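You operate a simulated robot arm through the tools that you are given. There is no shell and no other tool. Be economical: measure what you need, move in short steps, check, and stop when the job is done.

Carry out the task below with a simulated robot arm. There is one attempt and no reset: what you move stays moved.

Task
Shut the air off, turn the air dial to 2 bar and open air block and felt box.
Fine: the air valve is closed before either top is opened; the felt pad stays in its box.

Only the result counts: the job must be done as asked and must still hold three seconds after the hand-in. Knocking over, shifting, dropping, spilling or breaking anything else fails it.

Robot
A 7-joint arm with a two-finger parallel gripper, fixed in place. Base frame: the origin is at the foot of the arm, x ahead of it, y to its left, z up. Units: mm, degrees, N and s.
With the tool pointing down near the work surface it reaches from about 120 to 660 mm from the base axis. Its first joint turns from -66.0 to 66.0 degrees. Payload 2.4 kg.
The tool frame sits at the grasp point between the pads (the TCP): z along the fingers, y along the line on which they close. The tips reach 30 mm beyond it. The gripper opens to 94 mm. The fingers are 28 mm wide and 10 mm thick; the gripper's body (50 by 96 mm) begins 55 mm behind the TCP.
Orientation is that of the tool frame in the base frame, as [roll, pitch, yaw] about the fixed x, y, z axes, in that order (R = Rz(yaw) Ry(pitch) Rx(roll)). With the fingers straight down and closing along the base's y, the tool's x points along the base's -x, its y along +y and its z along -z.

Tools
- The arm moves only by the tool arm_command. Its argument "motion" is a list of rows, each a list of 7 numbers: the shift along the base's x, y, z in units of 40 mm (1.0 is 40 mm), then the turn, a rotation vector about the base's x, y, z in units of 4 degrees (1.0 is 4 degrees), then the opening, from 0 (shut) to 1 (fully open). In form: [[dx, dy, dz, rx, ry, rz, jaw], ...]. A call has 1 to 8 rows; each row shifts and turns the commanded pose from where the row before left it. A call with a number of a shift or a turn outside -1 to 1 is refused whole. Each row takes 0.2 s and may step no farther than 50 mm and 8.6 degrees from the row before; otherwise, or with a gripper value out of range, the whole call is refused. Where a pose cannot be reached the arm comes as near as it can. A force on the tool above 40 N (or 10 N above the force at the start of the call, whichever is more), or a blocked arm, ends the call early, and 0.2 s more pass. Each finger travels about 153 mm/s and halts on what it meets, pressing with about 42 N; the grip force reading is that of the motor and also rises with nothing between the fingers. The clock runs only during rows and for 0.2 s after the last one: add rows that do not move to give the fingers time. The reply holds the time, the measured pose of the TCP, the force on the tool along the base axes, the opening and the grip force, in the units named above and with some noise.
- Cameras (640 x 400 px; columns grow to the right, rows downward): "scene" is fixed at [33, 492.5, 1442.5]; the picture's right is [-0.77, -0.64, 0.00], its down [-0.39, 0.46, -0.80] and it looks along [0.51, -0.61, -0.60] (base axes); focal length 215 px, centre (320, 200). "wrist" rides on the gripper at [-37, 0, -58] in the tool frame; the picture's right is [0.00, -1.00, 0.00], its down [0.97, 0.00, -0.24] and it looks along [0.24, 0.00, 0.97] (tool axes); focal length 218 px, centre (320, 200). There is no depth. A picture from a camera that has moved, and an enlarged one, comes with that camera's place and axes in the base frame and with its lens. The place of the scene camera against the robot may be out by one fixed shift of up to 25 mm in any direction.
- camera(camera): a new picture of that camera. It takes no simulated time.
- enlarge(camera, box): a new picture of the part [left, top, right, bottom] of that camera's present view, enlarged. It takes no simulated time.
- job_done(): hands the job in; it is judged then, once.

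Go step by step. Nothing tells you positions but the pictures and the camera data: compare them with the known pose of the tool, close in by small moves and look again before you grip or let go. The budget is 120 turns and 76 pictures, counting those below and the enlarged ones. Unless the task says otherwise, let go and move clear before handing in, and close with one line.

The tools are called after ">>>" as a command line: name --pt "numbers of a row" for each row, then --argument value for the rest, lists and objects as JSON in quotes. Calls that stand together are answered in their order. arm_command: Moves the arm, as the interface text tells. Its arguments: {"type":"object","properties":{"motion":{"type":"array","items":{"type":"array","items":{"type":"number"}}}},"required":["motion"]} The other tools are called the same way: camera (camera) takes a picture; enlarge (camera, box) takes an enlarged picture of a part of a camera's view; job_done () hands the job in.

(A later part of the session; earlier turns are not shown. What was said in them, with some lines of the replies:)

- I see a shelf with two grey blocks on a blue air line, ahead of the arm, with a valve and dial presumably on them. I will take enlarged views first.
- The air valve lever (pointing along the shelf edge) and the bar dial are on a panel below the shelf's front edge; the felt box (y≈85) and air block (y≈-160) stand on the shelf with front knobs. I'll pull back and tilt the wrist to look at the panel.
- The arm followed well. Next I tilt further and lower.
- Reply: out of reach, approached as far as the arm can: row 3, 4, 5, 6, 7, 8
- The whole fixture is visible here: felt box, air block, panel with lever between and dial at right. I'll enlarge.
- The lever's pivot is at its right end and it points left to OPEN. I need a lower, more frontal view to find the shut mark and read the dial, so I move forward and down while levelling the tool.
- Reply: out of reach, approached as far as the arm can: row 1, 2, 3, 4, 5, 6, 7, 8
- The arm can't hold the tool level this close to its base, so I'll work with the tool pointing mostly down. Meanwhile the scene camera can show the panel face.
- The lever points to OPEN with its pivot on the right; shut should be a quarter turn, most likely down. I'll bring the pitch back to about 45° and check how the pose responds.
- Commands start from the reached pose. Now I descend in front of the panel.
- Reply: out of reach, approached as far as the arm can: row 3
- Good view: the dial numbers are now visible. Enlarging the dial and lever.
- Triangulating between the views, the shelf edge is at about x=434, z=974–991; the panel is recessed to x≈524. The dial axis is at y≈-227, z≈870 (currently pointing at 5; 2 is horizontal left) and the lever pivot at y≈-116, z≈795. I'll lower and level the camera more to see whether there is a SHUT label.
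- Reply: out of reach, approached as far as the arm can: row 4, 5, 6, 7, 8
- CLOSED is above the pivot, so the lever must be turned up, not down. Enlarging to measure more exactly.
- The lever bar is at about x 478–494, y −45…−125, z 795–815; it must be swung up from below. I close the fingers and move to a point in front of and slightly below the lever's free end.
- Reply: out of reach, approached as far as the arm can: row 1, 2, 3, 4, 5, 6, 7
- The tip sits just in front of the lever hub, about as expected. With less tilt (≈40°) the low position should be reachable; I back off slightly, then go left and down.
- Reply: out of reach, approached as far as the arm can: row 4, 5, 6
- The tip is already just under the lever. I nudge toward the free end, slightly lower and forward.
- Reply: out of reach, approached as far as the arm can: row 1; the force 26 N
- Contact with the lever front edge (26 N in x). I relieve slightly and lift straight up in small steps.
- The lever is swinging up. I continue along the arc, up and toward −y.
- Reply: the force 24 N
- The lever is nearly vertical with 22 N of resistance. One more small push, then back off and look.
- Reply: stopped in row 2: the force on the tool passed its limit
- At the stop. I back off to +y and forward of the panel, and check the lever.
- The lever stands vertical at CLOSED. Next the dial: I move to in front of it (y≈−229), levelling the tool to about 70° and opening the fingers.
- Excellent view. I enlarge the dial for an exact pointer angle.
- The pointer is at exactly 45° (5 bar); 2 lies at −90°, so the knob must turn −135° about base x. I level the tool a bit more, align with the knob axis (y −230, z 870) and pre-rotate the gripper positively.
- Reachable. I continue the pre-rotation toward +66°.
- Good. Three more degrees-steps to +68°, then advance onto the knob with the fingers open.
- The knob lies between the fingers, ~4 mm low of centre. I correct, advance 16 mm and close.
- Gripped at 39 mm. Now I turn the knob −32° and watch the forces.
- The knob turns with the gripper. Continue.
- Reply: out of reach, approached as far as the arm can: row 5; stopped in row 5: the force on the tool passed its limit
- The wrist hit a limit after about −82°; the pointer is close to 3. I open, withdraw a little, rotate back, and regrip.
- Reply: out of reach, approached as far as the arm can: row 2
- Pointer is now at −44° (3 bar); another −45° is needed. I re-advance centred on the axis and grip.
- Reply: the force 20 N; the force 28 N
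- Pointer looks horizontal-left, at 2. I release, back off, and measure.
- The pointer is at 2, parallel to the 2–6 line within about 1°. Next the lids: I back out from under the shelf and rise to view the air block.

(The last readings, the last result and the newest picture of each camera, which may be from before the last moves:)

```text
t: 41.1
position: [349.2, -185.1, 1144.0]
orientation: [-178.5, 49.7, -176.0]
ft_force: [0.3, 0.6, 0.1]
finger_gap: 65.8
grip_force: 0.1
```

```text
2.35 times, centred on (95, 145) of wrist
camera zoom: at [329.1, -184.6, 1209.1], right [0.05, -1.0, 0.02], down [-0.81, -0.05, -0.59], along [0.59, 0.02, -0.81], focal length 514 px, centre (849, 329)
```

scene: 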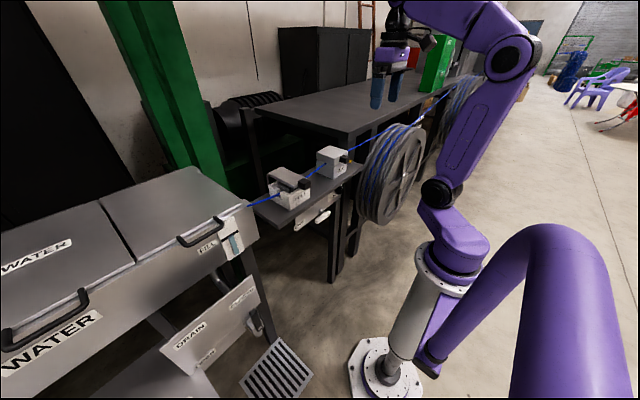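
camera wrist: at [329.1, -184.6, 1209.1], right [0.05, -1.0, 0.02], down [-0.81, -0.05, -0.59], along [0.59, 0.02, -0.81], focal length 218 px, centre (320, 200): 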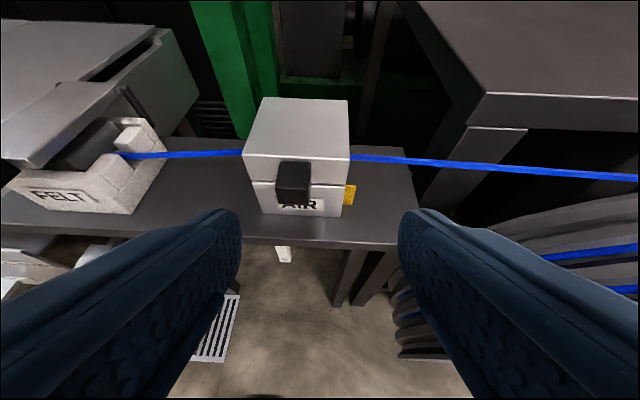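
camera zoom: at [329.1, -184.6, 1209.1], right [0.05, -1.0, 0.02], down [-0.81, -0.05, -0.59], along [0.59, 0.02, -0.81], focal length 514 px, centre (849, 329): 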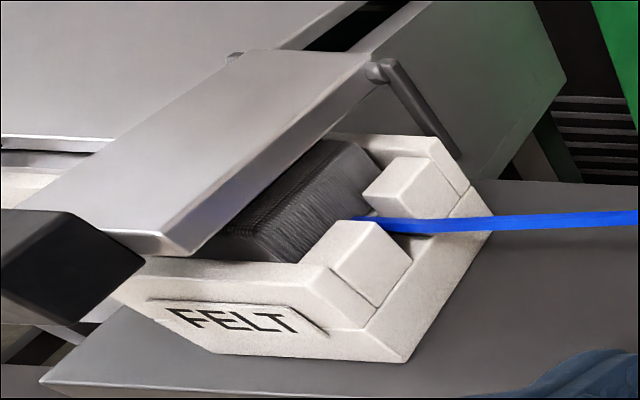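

Air block: x 465–556, y −113…−204, z 991–1082, lid split at z≈1050, knob at x 436–465, y −147…−172, z 1055–1076. I'll grip the knob by its sides from the front and swing it up about a rear hinge; first align in front of it.

>>> arm_command --pt "0.25 0.13 -0.4 0 -1 -0.15 0.6" --pt "0.25 0.13 -0.4 0 -1 -0.15 0.6" --pt "0.25 0.13 -0.4 0 -1 -0.15 0.6" --pt "0.25 0.13 -0.4 0 -1 -0.15 0.6" --pt "0.25 0.13 -0.35 0 -1 -0.1 0.6"

>>> camera --camera "wrist"

```text
t: 42.3
position: [402.6, -156.8, 1065.8]
orientation: [-176.1, 69.9, -176.7]
ft_force: [0.2, 0.4, 0.1]
finger_gap: 56.6
grip_force: 0.0
```

```text
35 pictures are left
camera wrist: at [360.0, -155.6, 1120.5], right [-0.01, -1.0, 0.02], down [-0.56, -0.02, -0.83], along [0.83, -0.02, -0.56], focal length 218 px, centre (320, 200)
```

wrist: 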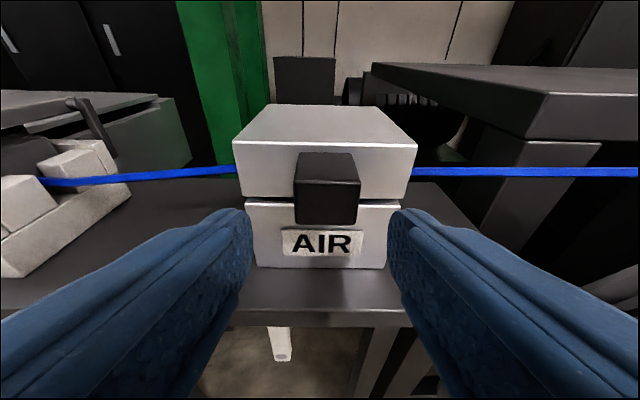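

Aligned within 4 mm. I correct y, advance 28 mm and close on the knob.

>>> arm_command --pt "0.2 -0.1 0.1 0 0 0 0.6" --pt "0.5 0 0 0 0 0 0.6" --pt "0 0 0 0 0 0 0.3" --pt "0 0 0 0 0 0 0.2" --pt "0 0 0 0 0 0 0.2"

>>> camera --camera "wrist"

```text
t: 43.1
position: [427.3, -158.3, 1066.1]
orientation: [-177.2, 69.3, -177.5]
ft_force: [-20.1, 3.6, 3.8]
finger_gap: 33.3
grip_force: 4.0
stopped in row 3: the force on the tool passed its limit (the readings are from after the stop); the commanded pose is now the measured one
```

```text
34 pictures are left
camera wrist: at [385.6, -157.7, 1120.9], right [0.0, -1.0, 0.02], down [-0.57, -0.01, -0.82], along [0.82, -0.01, -0.57], focal length 218 px, centre (320, 200)
```

wrist: 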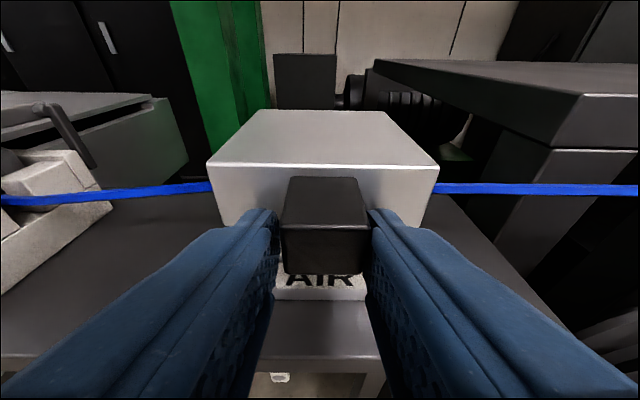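

The tips touched the block face. I back off a few mm and finish closing.

>>> arm_command --pt "-0.12 0 0 0 0 0 0.4" --pt "0 0 0 0 0 0 0.2" --pt "0 0 0 0 0 0 0.2"

```text
t: 43.9
position: [423.3, -160.7, 1066.7]
orientation: [-176.8, 69.5, -177.1]
ft_force: [20.7, -7.6, -2.5]
finger_gap: 30.3
grip_force: 45.1
```

Gripped (30 mm). Now a first 16° of lid swing about the presumed rear hinge.

>>> arm_command --pt "0.07 0 0.22 0 1 0 0.2" --pt "0.05 0 0.22 0 1 0 0.2" --pt "0.07 0 0.21 0 1 0 0.2" --pt "0.08 0 0.21 0 1 0 0.2"

>>> camera --camera "wrist"

>>> enlarge --camera "scene" --box '[260, 115, 390, 235]'

```text
t: 44.9
position: [433.3, -160.6, 1099.1]
orientation: [-178.1, 53.1, -178.5]
ft_force: [-27.9, -4.5, 4.9]
finger_gap: 30.2
grip_force: 44.7
```

```text
33 pictures are left
camera wrist: at [408.2, -158.8, 1164.4], right [0.0, -1.0, 0.02], down [-0.77, -0.01, -0.63], along [0.63, -0.01, -0.77], focal length 218 px, centre (320, 200)
```

wrist: 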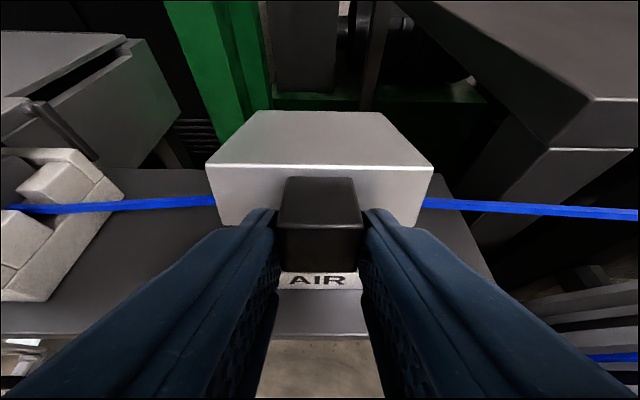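

```text
3.33 times, centred on (325, 175) of scene
camera zoom: at [32.1, 492.4, 1442.5], right [-0.77, -0.64, 0.0], down [-0.39, 0.46, -0.8], along [0.51, -0.61, -0.6], focal length 716 px, centre (303, 283)
```

zoom: 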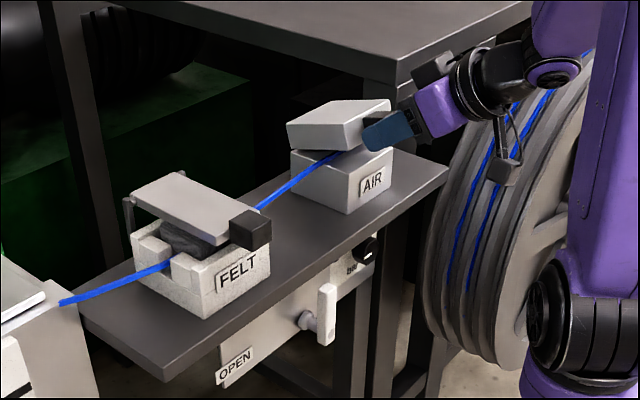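

The air lid hinges at the rear as expected. I continue the arc with a little x relief.

>>> arm_command --pt "-0.04 0 0.2 0 1 0 0.2" --pt "0.1 0 0.195 0 1 0 0.2" --pt "0.12 0 0.185 0 1 0 0.2" --pt "0.135 0 0.178 0 1 0 0.2" --pt "0.15 0 0.168 0 1 0 0.2" --pt "0.16 0 0.158 0 1 0 0.2"

```text
t: 46.3
position: [458.9, -160.1, 1143.2]
orientation: [-178.9, 29.3, -178.7]
ft_force: [-0.1, -10.1, -7.4]
finger_gap: 30.2
grip_force: 44.8
```

>>> arm_command --pt "0.17 0 0.145 0 1 0 0.2" --pt "0.18 0 0.133 0 1 0 0.2" --pt "0.188 0 0.12 0 1 0 0.2" --pt "0.197 0 0.107 0 1 0 0.2" --pt "0.203 0 0.092 0 1 0 0.2" --pt "0.21 0 0.077 0 1 0 0.2" --pt "0.215 0 0.062 0 1 0 0.2" --pt "0.217 0 0.047 0 1 0 0.2"

>>> enlarge --camera "scene" --box '[260, 75, 420, 225]'

```text
t: 48.1
position: [522.5, -160.5, 1176.3]
orientation: [-179.6, -2.5, -179.1]
ft_force: [-8.5, -12.5, 12.4]
finger_gap: 30.3
grip_force: 45.0
```

```text
2.67 times, centred on (340, 150) of scene
camera zoom: at [32.6, 492.1, 1442.6], right [-0.77, -0.64, 0.0], down [-0.39, 0.46, -0.8], along [0.51, -0.61, -0.6], focal length 573 px, centre (267, 333)
```

zoom: 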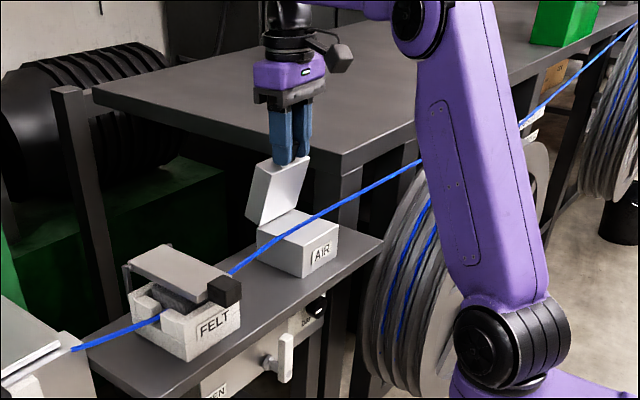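

Lid at about 72°. Continue past vertical.

>>> arm_command --pt "0.22 0 0.025 0 1 0 0.2" --pt "0.222 0 0.015 0 1 0 0.2" --pt "0.222 0 0 0 1 0 0.2" --pt "0.222 0 -0.015 0 1 0 0.2" --pt "0.22 0 -0.03 0 1 0 0.2" --pt "0.218 0 -0.045 0 1 0 0.2"

>>> enlarge --camera "scene" --box '[260, 75, 420, 225]'

```text
t: 49.5
position: [520.8, -159.8, 1174.0]
orientation: [-179.8, -22.4, -179.1]
ft_force: [10.1, -24.7, 13.8]
finger_gap: 30.3
grip_force: 44.5
out of reach, approached as far as the arm can: row 4, 5, 6
```

```text
2.67 times, centred on (340, 150) of scene
camera zoom: at [33.1, 491.7, 1442.7], right [-0.77, -0.64, 0.0], down [-0.39, 0.46, -0.8], along [0.51, -0.61, -0.6], focal length 573 px, centre (267, 333)
```

zoom: 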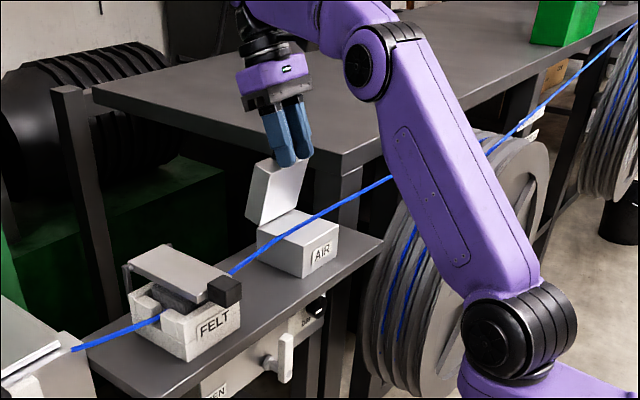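

The tilt ran out of reach, while the lid stays at ~75°. I'll let the tool rotate back upright while moving the knob onward in +x (pads pivot on the knob).

>>> arm_command --pt "0.15 0 0 0 -1 0 0.22" --pt "0.15 0 0 0 -1 0 0.22" --pt "0.2 0 0 0 -1 0 0.22" --pt "0.2 0 0 0 -1 0 0.22" --pt "0.2 0 0 0 -0.5 0 0.22"

>>> camera --camera "wrist"

```text
t: 50.7
position: [556.6, -160.7, 1174.4]
orientation: [-179.4, -4.7, -179.3]
ft_force: [-7.7, -20.0, 16.8]
finger_gap: 30.2
grip_force: 45.1
```

```text
29 pictures are left
camera wrist: at [597.1, -158.7, 1228.7], right [0.01, -1.0, 0.01], down [-0.95, -0.01, 0.32], along [-0.32, -0.01, -0.95], focal length 218 px, centre (320, 200)
```

wrist: 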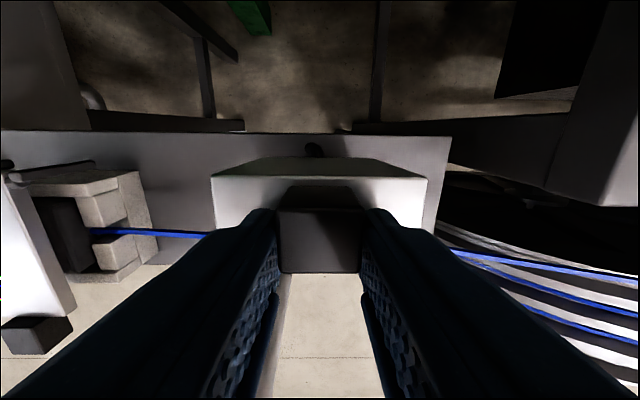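

The lid is near vertical now. A little further past vertical, then look.

>>> arm_command --pt "0.2 0 -0.01 0 -0.5 0 0.22" --pt "0.2 0 -0.02 0 -0.5 0 0.22" --pt "0.2 0 -0.03 0 0 0 0.22" --pt "0.2 0 -0.04 0 0 0 0.22"

>>> enlarge --camera "scene" --box '[260, 75, 420, 225]'

```text
t: 51.5
position: [576.3, -159.4, 1173.2]
orientation: [-179.7, -1.1, -179.8]
ft_force: [-11.9, -0.2, 4.8]
finger_gap: 26.0
grip_force: 44.9
stopped in row 4: the force on the tool passed its limit (the readings are from after the stop); the commanded pose is now the measured one
```

```text
2.67 times, centred on (340, 150) of scene
camera zoom: at [32.5, 492.6, 1442.5], right [-0.77, -0.64, 0.0], down [-0.39, 0.46, -0.8], along [0.51, -0.61, -0.6], focal length 573 px, centre (267, 333)
```

zoom: 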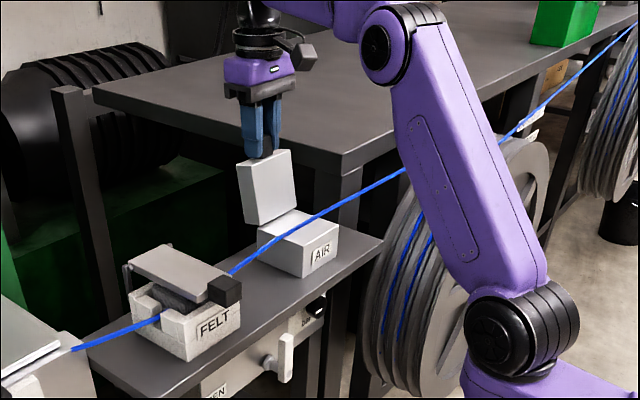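

The lid met resistance slightly past vertical (likely its stop). I open the fingers and lift clear, then see whether it stays.

>>> arm_command --pt "0 0 0 0 0 0 0.5" --pt "0 0 0 0 0 0 0.6" --pt "0 0 0.5 0 0 0 0.6" --pt "0 0 0.8 0 0 0 0.6" --pt "0 0 0.6 0 0 0 0.6"

>>> enlarge --camera "scene" --box '[260, 75, 420, 225]'

>>> camera --camera "wrist"

```text
t: 52.7
position: [575.7, -158.7, 1234.7]
orientation: [-179.5, -1.0, -179.4]
ft_force: [0.1, -0.9, -0.1]
finger_gap: 56.1
grip_force: 0.0
out of reach, approached as far as the arm can: row 5
```

```text
2.67 times, centred on (340, 150) of scene
camera zoom: at [33.0, 492.5, 1442.5], right [-0.77, -0.64, 0.0], down [-0.39, 0.46, -0.8], along [0.51, -0.61, -0.6], focal length 573 px, centre (267, 333)
```

zoom: 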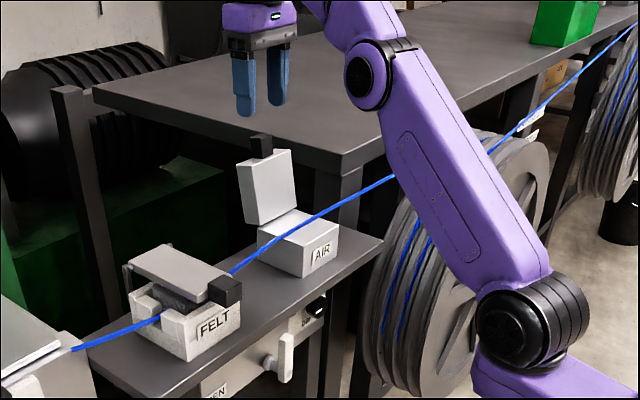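

```text
26 pictures are left
camera wrist: at [613.0, -158.5, 1292.5], right [0.01, -1.0, 0.01], down [-0.97, -0.01, 0.26], along [-0.26, -0.01, -0.97], focal length 218 px, centre (320, 200)
```

wrist: 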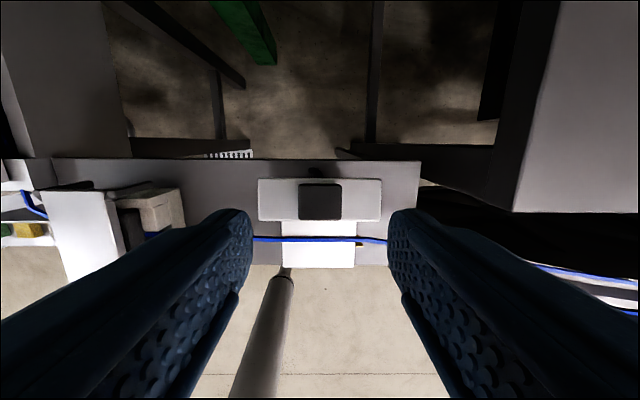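

The air lid stays open past vertical. Now I move over to view the felt box.

>>> arm_command --pt "-0.7 0.7 0 0 0 0 0.7" --pt "-0.7 0.8 0 0 -1 0 0.7" --pt "-0.7 0.8 0 0 -1 0 0.7" --pt "-0.7 0.8 0 0 -1 0 0.7" --pt "-0.7 0.8 0 0 -1 0 0.7" --pt "-0.7 0.8 0 0 -1 0 0.7" --pt "-0.7 0.8 -0.2 0 -1 0 0.7" --pt "-0.6 0.6 -0.3 0 -1 0 0.7"

>>> arm_command --pt "0 0 -0.5 0 -1 0 0.7" --pt "0 0 -0.5 0 -1 0 0.7" --pt "0 0 -0.6 0 -1 0 0.7" --pt "0 0 -0.6 0 -1 0 0.7"

>>> camera --camera "wrist"

```text
t: 54.5
position: [352.9, 84.3, 1215.2]
orientation: [-179.3, 27.2, -179.6]
ft_force: [0.8, 0.5, 0.0]
finger_gap: 65.8
grip_force: 0.1
```

```text
t: 55.5
position: [355.0, 106.7, 1135.7]
orientation: [178.2, 38.3, -177.7]
ft_force: [0.0, 0.0, -0.3]
finger_gap: 65.6
grip_force: 0.1
out of reach, approached as far as the arm can: row 4
```

```text
25 pictures are left
camera wrist: at [348.1, 104.0, 1204.2], right [0.06, -1.0, -0.03], down [-0.91, -0.04, -0.42], along [0.41, 0.05, -0.91], focal length 218 px, centre (320, 200)
```

wrist: 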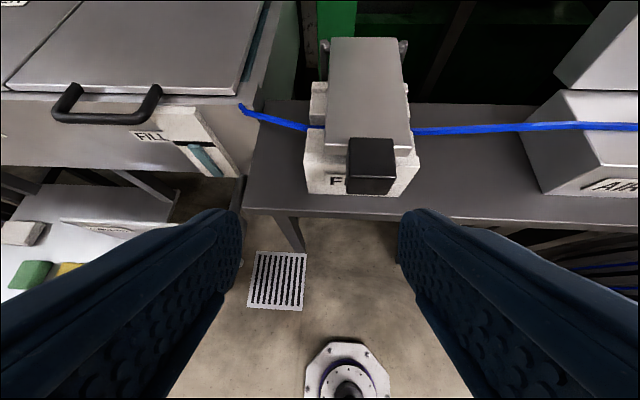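

>>> enlarge --camera "wrist" --box '[290, 25, 440, 205]'

```text
2.22 times, centred on (365, 115) of wrist
camera zoom: at [348.1, 104.0, 1204.2], right [0.06, -1.0, -0.03], down [-0.91, -0.04, -0.42], along [0.41, 0.05, -0.91], focal length 485 px, centre (220, 389)
```

zoom: 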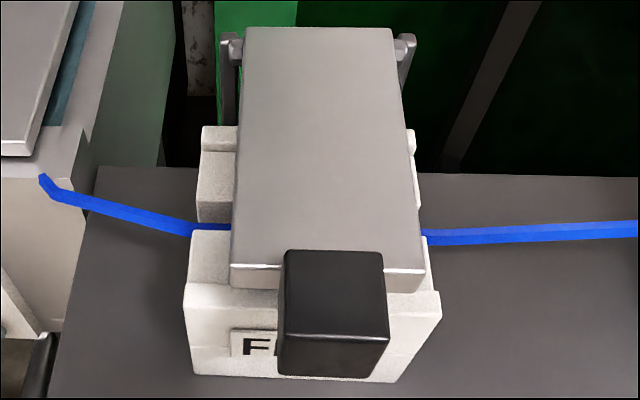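

Felt box knob: x 416–444, y 66–93, z 1067–1092; lid hinge near x 545, z 1088. I move in front of the knob with a steeper forward tilt.

>>> arm_command --pt "0.2 -0.3 -0.3 0 -1 0 0.6" --pt "0.15 -0.3 -0.3 0 -1 0 0.6" --pt "0.1 -0.1 -0.3 0 -1 0 0.6"

>>> camera --camera "wrist"

```text
t: 56.3
position: [366.0, 91.0, 1113.8]
orientation: [178.2, 45.3, -177.9]
ft_force: [-0.1, 0.0, 0.2]
finger_gap: 56.2
grip_force: 0.1
out of reach, approached as far as the arm can: row 1, 3
```

```text
23 pictures are left
camera wrist: at [350.2, 89.5, 1181.1], right [0.06, -1.0, -0.02], down [-0.85, -0.04, -0.52], along [0.52, 0.05, -0.85], focal length 218 px, centre (320, 200)
```

wrist: 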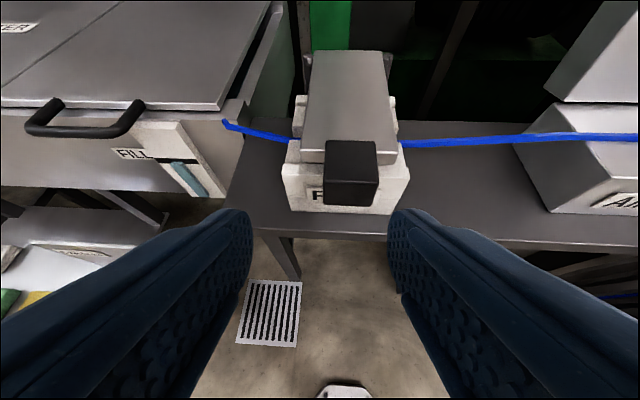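

I correct yaw and lateral offset, then check before advancing.

>>> arm_command --pt "0.2 -0.28 -0.2 0 0 -0.8 0.6" --pt "0.2 0 -0.2 0 0 0 0.6"

>>> camera --camera "wrist"

```text
t: 56.9
position: [382.2, 79.6, 1096.7]
orientation: [178.7, 46.3, 179.3]
ft_force: [0.3, 0.5, 0.4]
finger_gap: 56.6
grip_force: 0.1
```

```text
22 pictures are left
camera wrist: at [365.7, 78.9, 1164.8], right [0.0, -1.0, -0.02], down [-0.84, 0.01, -0.54], along [0.54, 0.02, -0.84], focal length 218 px, centre (320, 200)
```

wrist: 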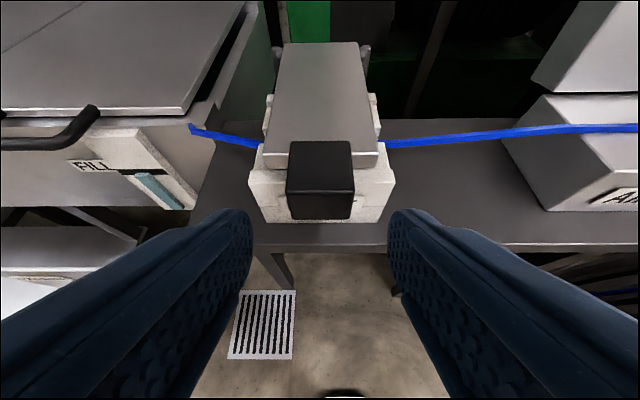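

Centred. Advance 27 mm and close on the knob.

>>> arm_command --pt "0.35 0.02 0 0 0 0 0.6" --pt "0.33 0 0 0 0 0 0.6" --pt "0 0 0 0 0 0 0.3" --pt "0 0 0 0 0 0 0.2" --pt "0 0 0 0 0 0 0.2"

>>> camera --camera "wrist"

```text
t: 58.1
position: [409.2, 80.3, 1097.5]
orientation: [178.8, 46.4, 179.3]
ft_force: [1.1, -3.5, -2.1]
finger_gap: 27.7
grip_force: 44.8
```

```text
21 pictures are left
camera wrist: at [393.4, 79.0, 1165.2], right [0.0, -1.0, -0.02], down [-0.84, 0.01, -0.54], along [0.54, 0.01, -0.84], focal length 218 px, centre (320, 200)
```

wrist: 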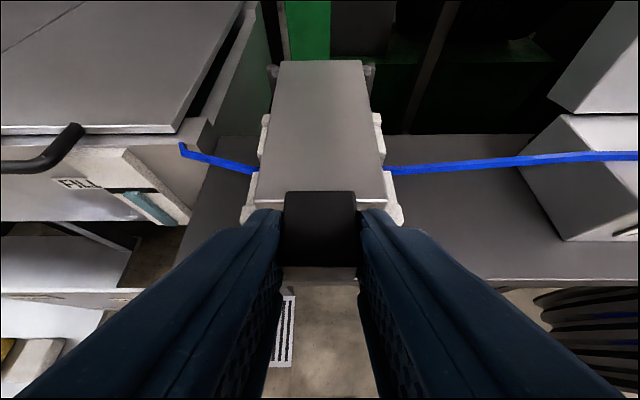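

Good grip (27.7 mm). First 16° of the felt lid swing.

>>> arm_command --pt "0.027 0 0.235 0 1 0 0.2" --pt "0.043 0 0.233 0 1 0 0.2" --pt "0.06 0 0.23 0 1 0 0.2" --pt "0.075 0 0.225 0 1 0 0.2"

>>> enlarge --camera "scene" --box '[240, 105, 370, 225]'

```text
t: 58.8
position: [410.8, 80.1, 1102.2]
orientation: [178.2, 44.5, 179.5]
ft_force: [-11.4, -2.4, 3.8]
finger_gap: 28.2
grip_force: 45.1
out of reach, approached as far as the arm can: row 1, 2, 3
stopped in row 3: the force on the tool passed its limit (the readings are from after the stop); the commanded pose is now the measured one
```

```text
3.33 times, centred on (305, 165) of scene
camera zoom: at [32.6, 492.5, 1442.5], right [-0.77, -0.64, 0.0], down [-0.39, 0.46, -0.8], along [0.51, -0.61, -0.6], focal length 716 px, centre (370, 317)
```

zoom: 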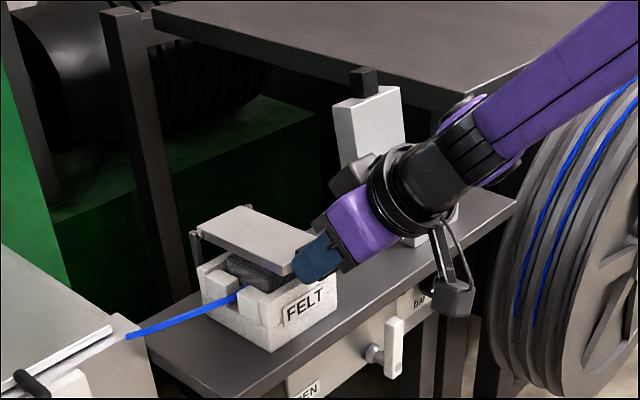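

A joint limit interferes here. I test a pure lift without rotation (the pads may pivot on the knob).

>>> arm_command --pt "0.03 0 0.2 0 0 0 0.2" --pt "0.03 0 0.2 0 0 0 0.2"

```text
t: 59.4
position: [413.7, 80.5, 1119.1]
orientation: [177.9, 44.2, 179.2]
ft_force: [-6.6, -9.0, -11.2]
finger_gap: 27.9
grip_force: 45.2
```

Lift works with the pads pivoting. I continue along the arc, adding a little rotation.

>>> arm_command --pt "0.05 0 0.22 0 0.3 0 0.2" --pt "0.06 0 0.22 0 0.3 0 0.2" --pt "0.08 0 0.22 0 0.3 0 0.2" --pt "0.1 0 0.21 0 0.3 0 0.2"

>>> camera --camera "wrist"

```text
t: 60.4
position: [425.3, 78.4, 1154.2]
orientation: [177.9, 39.5, 179.2]
ft_force: [-6.4, -17.5, -9.6]
finger_gap: 27.8
grip_force: 44.3
```

```text
19 pictures are left
camera wrist: at [416.6, 77.8, 1221.8], right [0.01, -1.0, -0.03], down [-0.9, 0.0, -0.43], along [0.43, 0.03, -0.9], focal length 218 px, centre (320, 200)
```

wrist: 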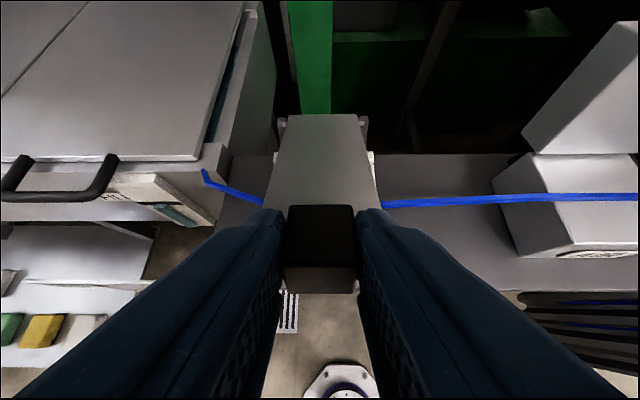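

Lid at about 25°, following the arc as computed. Continue.

>>> arm_command --pt "0.125 -0.05 0.2 0 0.8 0 0.2" --pt "0.14 0 0.19 0 0.8 0 0.2" --pt "0.15 0 0.18 0 0.8 0 0.2" --pt "0.165 0 0.17 0 0.8 0 0.2" --pt "0.178 0 0.16 0 0.8 0 0.2" --pt "0.188 0 0.147 0 0.8 0 0.2" --pt "0.197 0 0.133 0 0.8 0 0.2" --pt "0.205 0 0.119 0 0.8 0 0.2"

>>> enlarge --camera "scene" --box '[230, 75, 390, 225]'

```text
t: 62.2
position: [481.6, 79.5, 1207.8]
orientation: [178.3, 14.3, 179.4]
ft_force: [-16.9, -1.3, 19.1]
finger_gap: 28.0
grip_force: 44.8
```

```text
2.67 times, centred on (310, 150) of scene
camera zoom: at [32.1, 492.4, 1442.5], right [-0.77, -0.64, 0.0], down [-0.39, 0.46, -0.8], along [0.51, -0.61, -0.6], focal length 573 px, centre (347, 333)
```

zoom: 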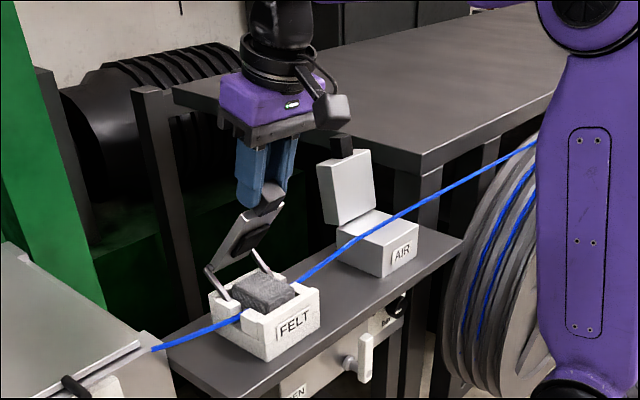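

The felt lid is at ~58°, the pad stays in the box. Continue toward vertical.

>>> arm_command --pt "0.19 0 0.11 0 0.5 0 0.2" --pt "0.215 0 0.09 0 0.5 0 0.2" --pt "0.225 0 0.072 0 0.5 0 0.2" --pt "0.23 0 0.057 0 0.5 0 0.2" --pt "0.234 0 0.04 0 0.5 0 0.2" --pt "0.235 0 0.025 0 0.5 0 0.2" --pt "0.237 0 0.008 0 0.5 0 0.2" --pt "0.237 0 -0.008 0 0.5 0 0.2"

>>> enlarge --camera "scene" --box '[230, 75, 390, 225]'

```text
t: 63.6
position: [529.4, 80.1, 1225.2]
orientation: [178.5, 2.4, 179.4]
ft_force: [-6.1, 1.2, 7.4]
finger_gap: 28.5
grip_force: 45.4
stopped in row 7: the force on the tool passed its limit (the readings are from after the stop); the commanded pose is now the measured one
```

```text
2.67 times, centred on (310, 150) of scene
camera zoom: at [32.8, 492.6, 1442.5], right [-0.77, -0.64, 0.0], down [-0.39, 0.46, -0.8], along [0.51, -0.61, -0.6], focal length 573 px, centre (347, 333)
```

zoom: 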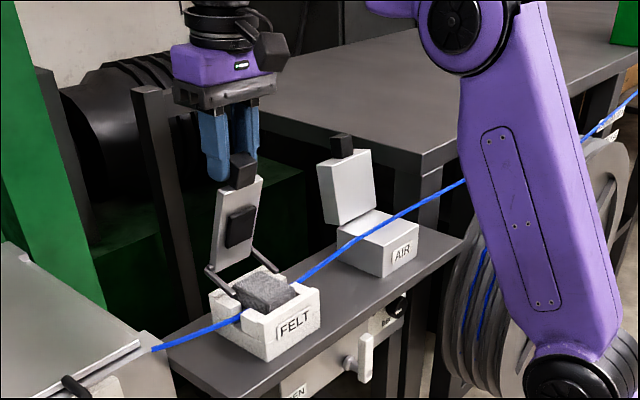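

The lid is ~82°. Force came from path mismatch; I continue gently with a slight downward correction.

>>> arm_command --pt "0.15 0 -0.03 0 0.2 0 0.2" --pt "0.2 0 -0.03 0 0 0 0.2" --pt "0.2 0 -0.03 0 0 0 0.2" --pt "0.2 0 -0.05 0 0 0 0.2"

>>> enlarge --camera "scene" --box '[230, 75, 390, 225]'

```text
t: 64.1
position: [539.1, 79.5, 1226.9]
orientation: [178.4, 1.8, 179.3]
ft_force: [-4.5, 1.5, 6.2]
finger_gap: 28.7
grip_force: 44.6
stopped in row 2: the force on the tool passed its limit (the readings are from after the stop); the commanded pose is now the measured one
```

```text
2.67 times, centred on (310, 150) of scene
camera zoom: at [32.8, 492.6, 1442.5], right [-0.77, -0.64, 0.0], down [-0.39, 0.46, -0.8], along [0.51, -0.61, -0.6], focal length 573 px, centre (347, 333)
```

zoom: 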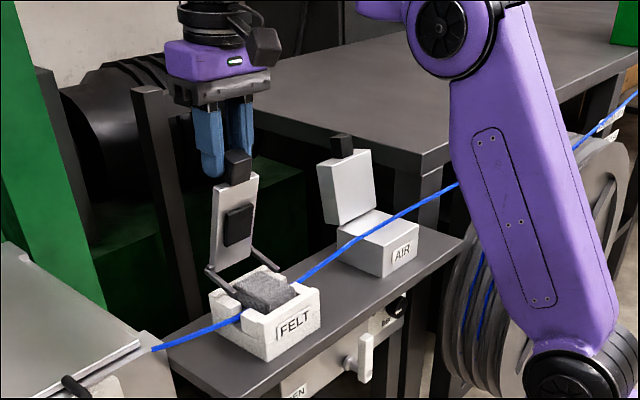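

The fingertips likely press on the lid edge because the tool rotated less than the lid. I rotate the tool further (tips toward the robot), with small forward motion and slight lift.

>>> arm_command --pt "0.05 0 0.05 0 0.8 0 0.2" --pt "0.1 0 0.05 0 0.8 0 0.2" --pt "0.15 0 0 0 0.8 0 0.2" --pt "0.15 0 0 0 0.8 0 0.2"

>>> camera --camera "wrist"

```text
t: 65.1
position: [545.6, 78.7, 1227.3]
orientation: [178.5, -10.7, 179.3]
ft_force: [11.3, 3.3, -9.6]
finger_gap: 28.4
grip_force: 45.5
out of reach, approached as far as the arm can: row 4
```

```text
15 pictures are left
camera wrist: at [592.6, 77.4, 1279.2], right [-0.02, -1.0, -0.03], down [-0.91, 0.0, 0.41], along [-0.41, 0.03, -0.91], focal length 218 px, centre (320, 200)
```

wrist: 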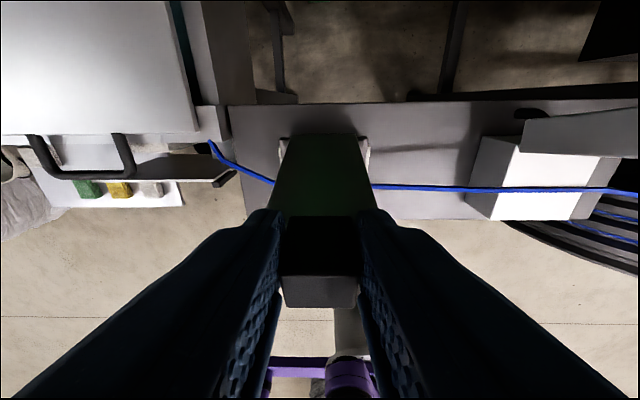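

From above, the lid's hinge is nearer x≈565, so it is at ~81°. I push on in +x, letting the tool come upright.

>>> arm_command --pt "0.2 0 0.02 0 -0.3 0 0.2" --pt "0.2 0 0.01 0 -0.5 0 0.2" --pt "0.2 0 0 0 -0.5 0 0.2" --pt "0.2 0 0 0 -0.5 0 0.2"

```text
t: 66.1
position: [575.0, 80.2, 1232.2]
orientation: [178.4, -3.7, 179.4]
ft_force: [-7.6, 9.5, 5.9]
finger_gap: 28.2
grip_force: 44.9
```

>>> arm_command --pt "0.2 0 -0.02 0 -0.3 0 0.2" --pt "0.2 0 -0.02 0 -0.3 0 0.2" --pt "0.15 0 -0.03 0 0 0 0.2"

>>> enlarge --camera "scene" --box '[230, 75, 390, 225]'

```text
t: 66.9
position: [594.4, 78.7, 1228.7]
orientation: [178.3, -1.1, 179.5]
ft_force: [-4.5, 13.5, 11.0]
finger_gap: 28.2
grip_force: 45.2
```

```text
2.67 times, centred on (310, 150) of scene
camera zoom: at [32.6, 493.0, 1442.3], right [-0.77, -0.64, 0.0], down [-0.39, 0.46, -0.8], along [0.51, -0.61, -0.6], focal length 573 px, centre (347, 333)
```

zoom: 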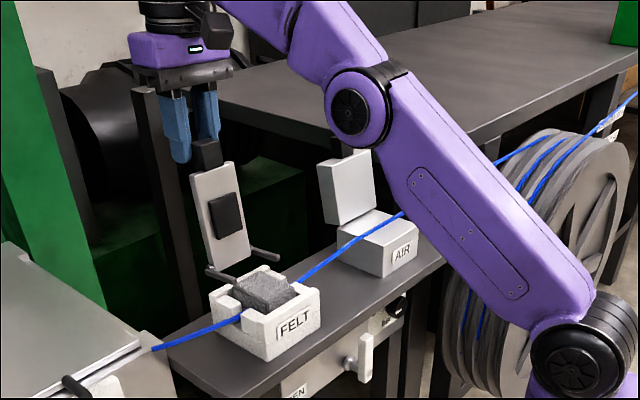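

The felt lid is now past vertical, like the air lid. One more small push, then release and lift clear.

>>> arm_command --pt "0.15 0 -0.03 0 0 0 0.2" --pt "0.1 0 -0.03 0 0 0 0.2"

>>> arm_command --pt "0 0 0 0 0 0 0.4" --pt "0 0 0 0 0 0 0.6" --pt "-0.05 0 0.4 0 0 0 0.6" --pt "-0.3 0 0.6 0 0 0 0.6" --pt "-0.5 0 0.6 0 0 0 0.6" --pt "0 0 0 0 0 0 0.6"

>>> enlarge --camera "scene" --box '[230, 75, 390, 225]'

```text
t: 67.5
position: [596.9, 78.9, 1228.4]
orientation: [178.4, -0.9, 179.4]
ft_force: [-1.1, 16.3, 23.9]
finger_gap: 28.3
grip_force: 44.9
out of reach, approached as far as the arm can: row 1
```

```text
t: 68.9
position: [565.7, 77.6, 1265.8]
orientation: [178.4, -1.2, 179.3]
ft_force: [-0.1, -0.6, 1.0]
finger_gap: 56.4
grip_force: 0.0
out of reach, approached as far as the arm can: row 3, 4
```

```text
2.67 times, centred on (310, 150) of scene
camera zoom: at [33.0, 492.5, 1442.5], right [-0.77, -0.64, 0.0], down [-0.39, 0.46, -0.8], along [0.51, -0.61, -0.6], focal length 573 px, centre (347, 333)
```

zoom: 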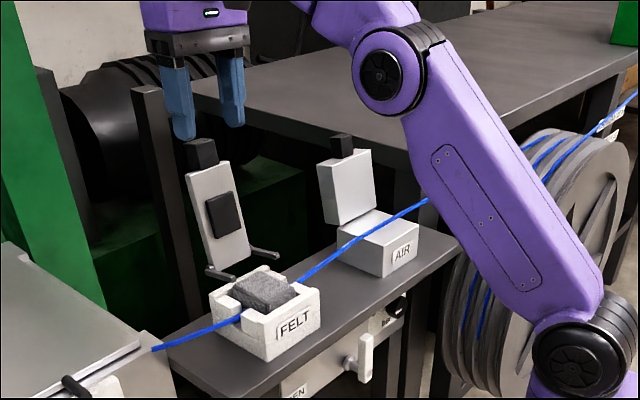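

Both lids stay open and the pad is in its box. I move clear, wait, and do a final check of lever and dial.

>>> arm_command --pt "-0.7 -0.2 0.2 0 0 0 0.6" --pt "-0.8 -0.3 0.1 0 0 0 0.6" --pt "-0.8 -0.3 0 0 0 0 0.6" --pt "-0.8 -0.3 0 0 0 0 0.6" --pt "-0.8 -0.3 0 0 0 0 0.6" --pt "0 0 0 0 0 0 0.6" --pt "0 0 0 0 0 0 0.6" --pt "0 0 0 0 0 0 0.6"

>>> enlarge --camera "scene" --box '[240, 95, 380, 235]'

>>> enlarge --camera "scene" --box '[300, 180, 360, 225]'

```text
t: 70.7
position: [408.8, 21.8, 1275.7]
orientation: [178.4, -1.2, 179.3]
ft_force: [-0.6, -0.2, 0.3]
finger_gap: 56.4
grip_force: 0.2
```

```text
2.86 times, centred on (310, 165) of scene
camera zoom: at [33.0, 492.5, 1442.5], right [-0.77, -0.64, 0.0], down [-0.39, 0.46, -0.8], along [0.51, -0.61, -0.6], focal length 614 px, centre (349, 300)
```

zoom: 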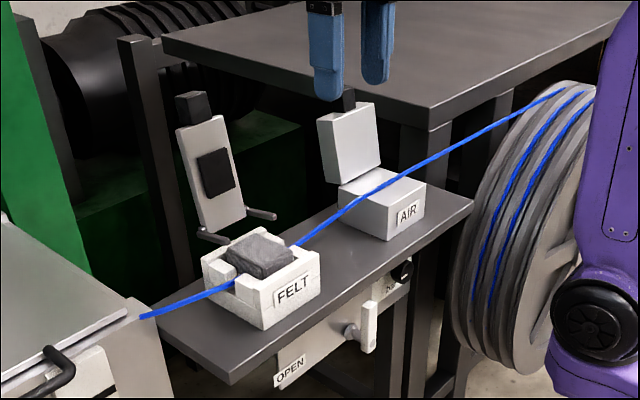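

```text
8.89 times, centred on (330, 202) of scene
camera zoom: at [33.0, 492.5, 1442.5], right [-0.77, -0.64, 0.0], down [-0.39, 0.46, -0.8], along [0.51, -0.61, -0.6], focal length 1909 px, centre (231, 178)
```

zoom: 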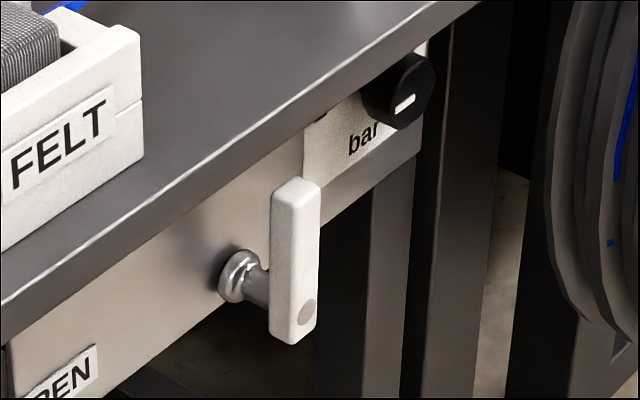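

Everything holds: the lever is at CLOSED, the dial at 2, both tops are open and the pad is in its box. I hand in.

>>> job_done

```text
The job is handed in.
```

The air valve was closed first, then the dial was turned to 2 bar. After that I opened the air block and the felt box; the felt pad is still in its box and the arm is clear.
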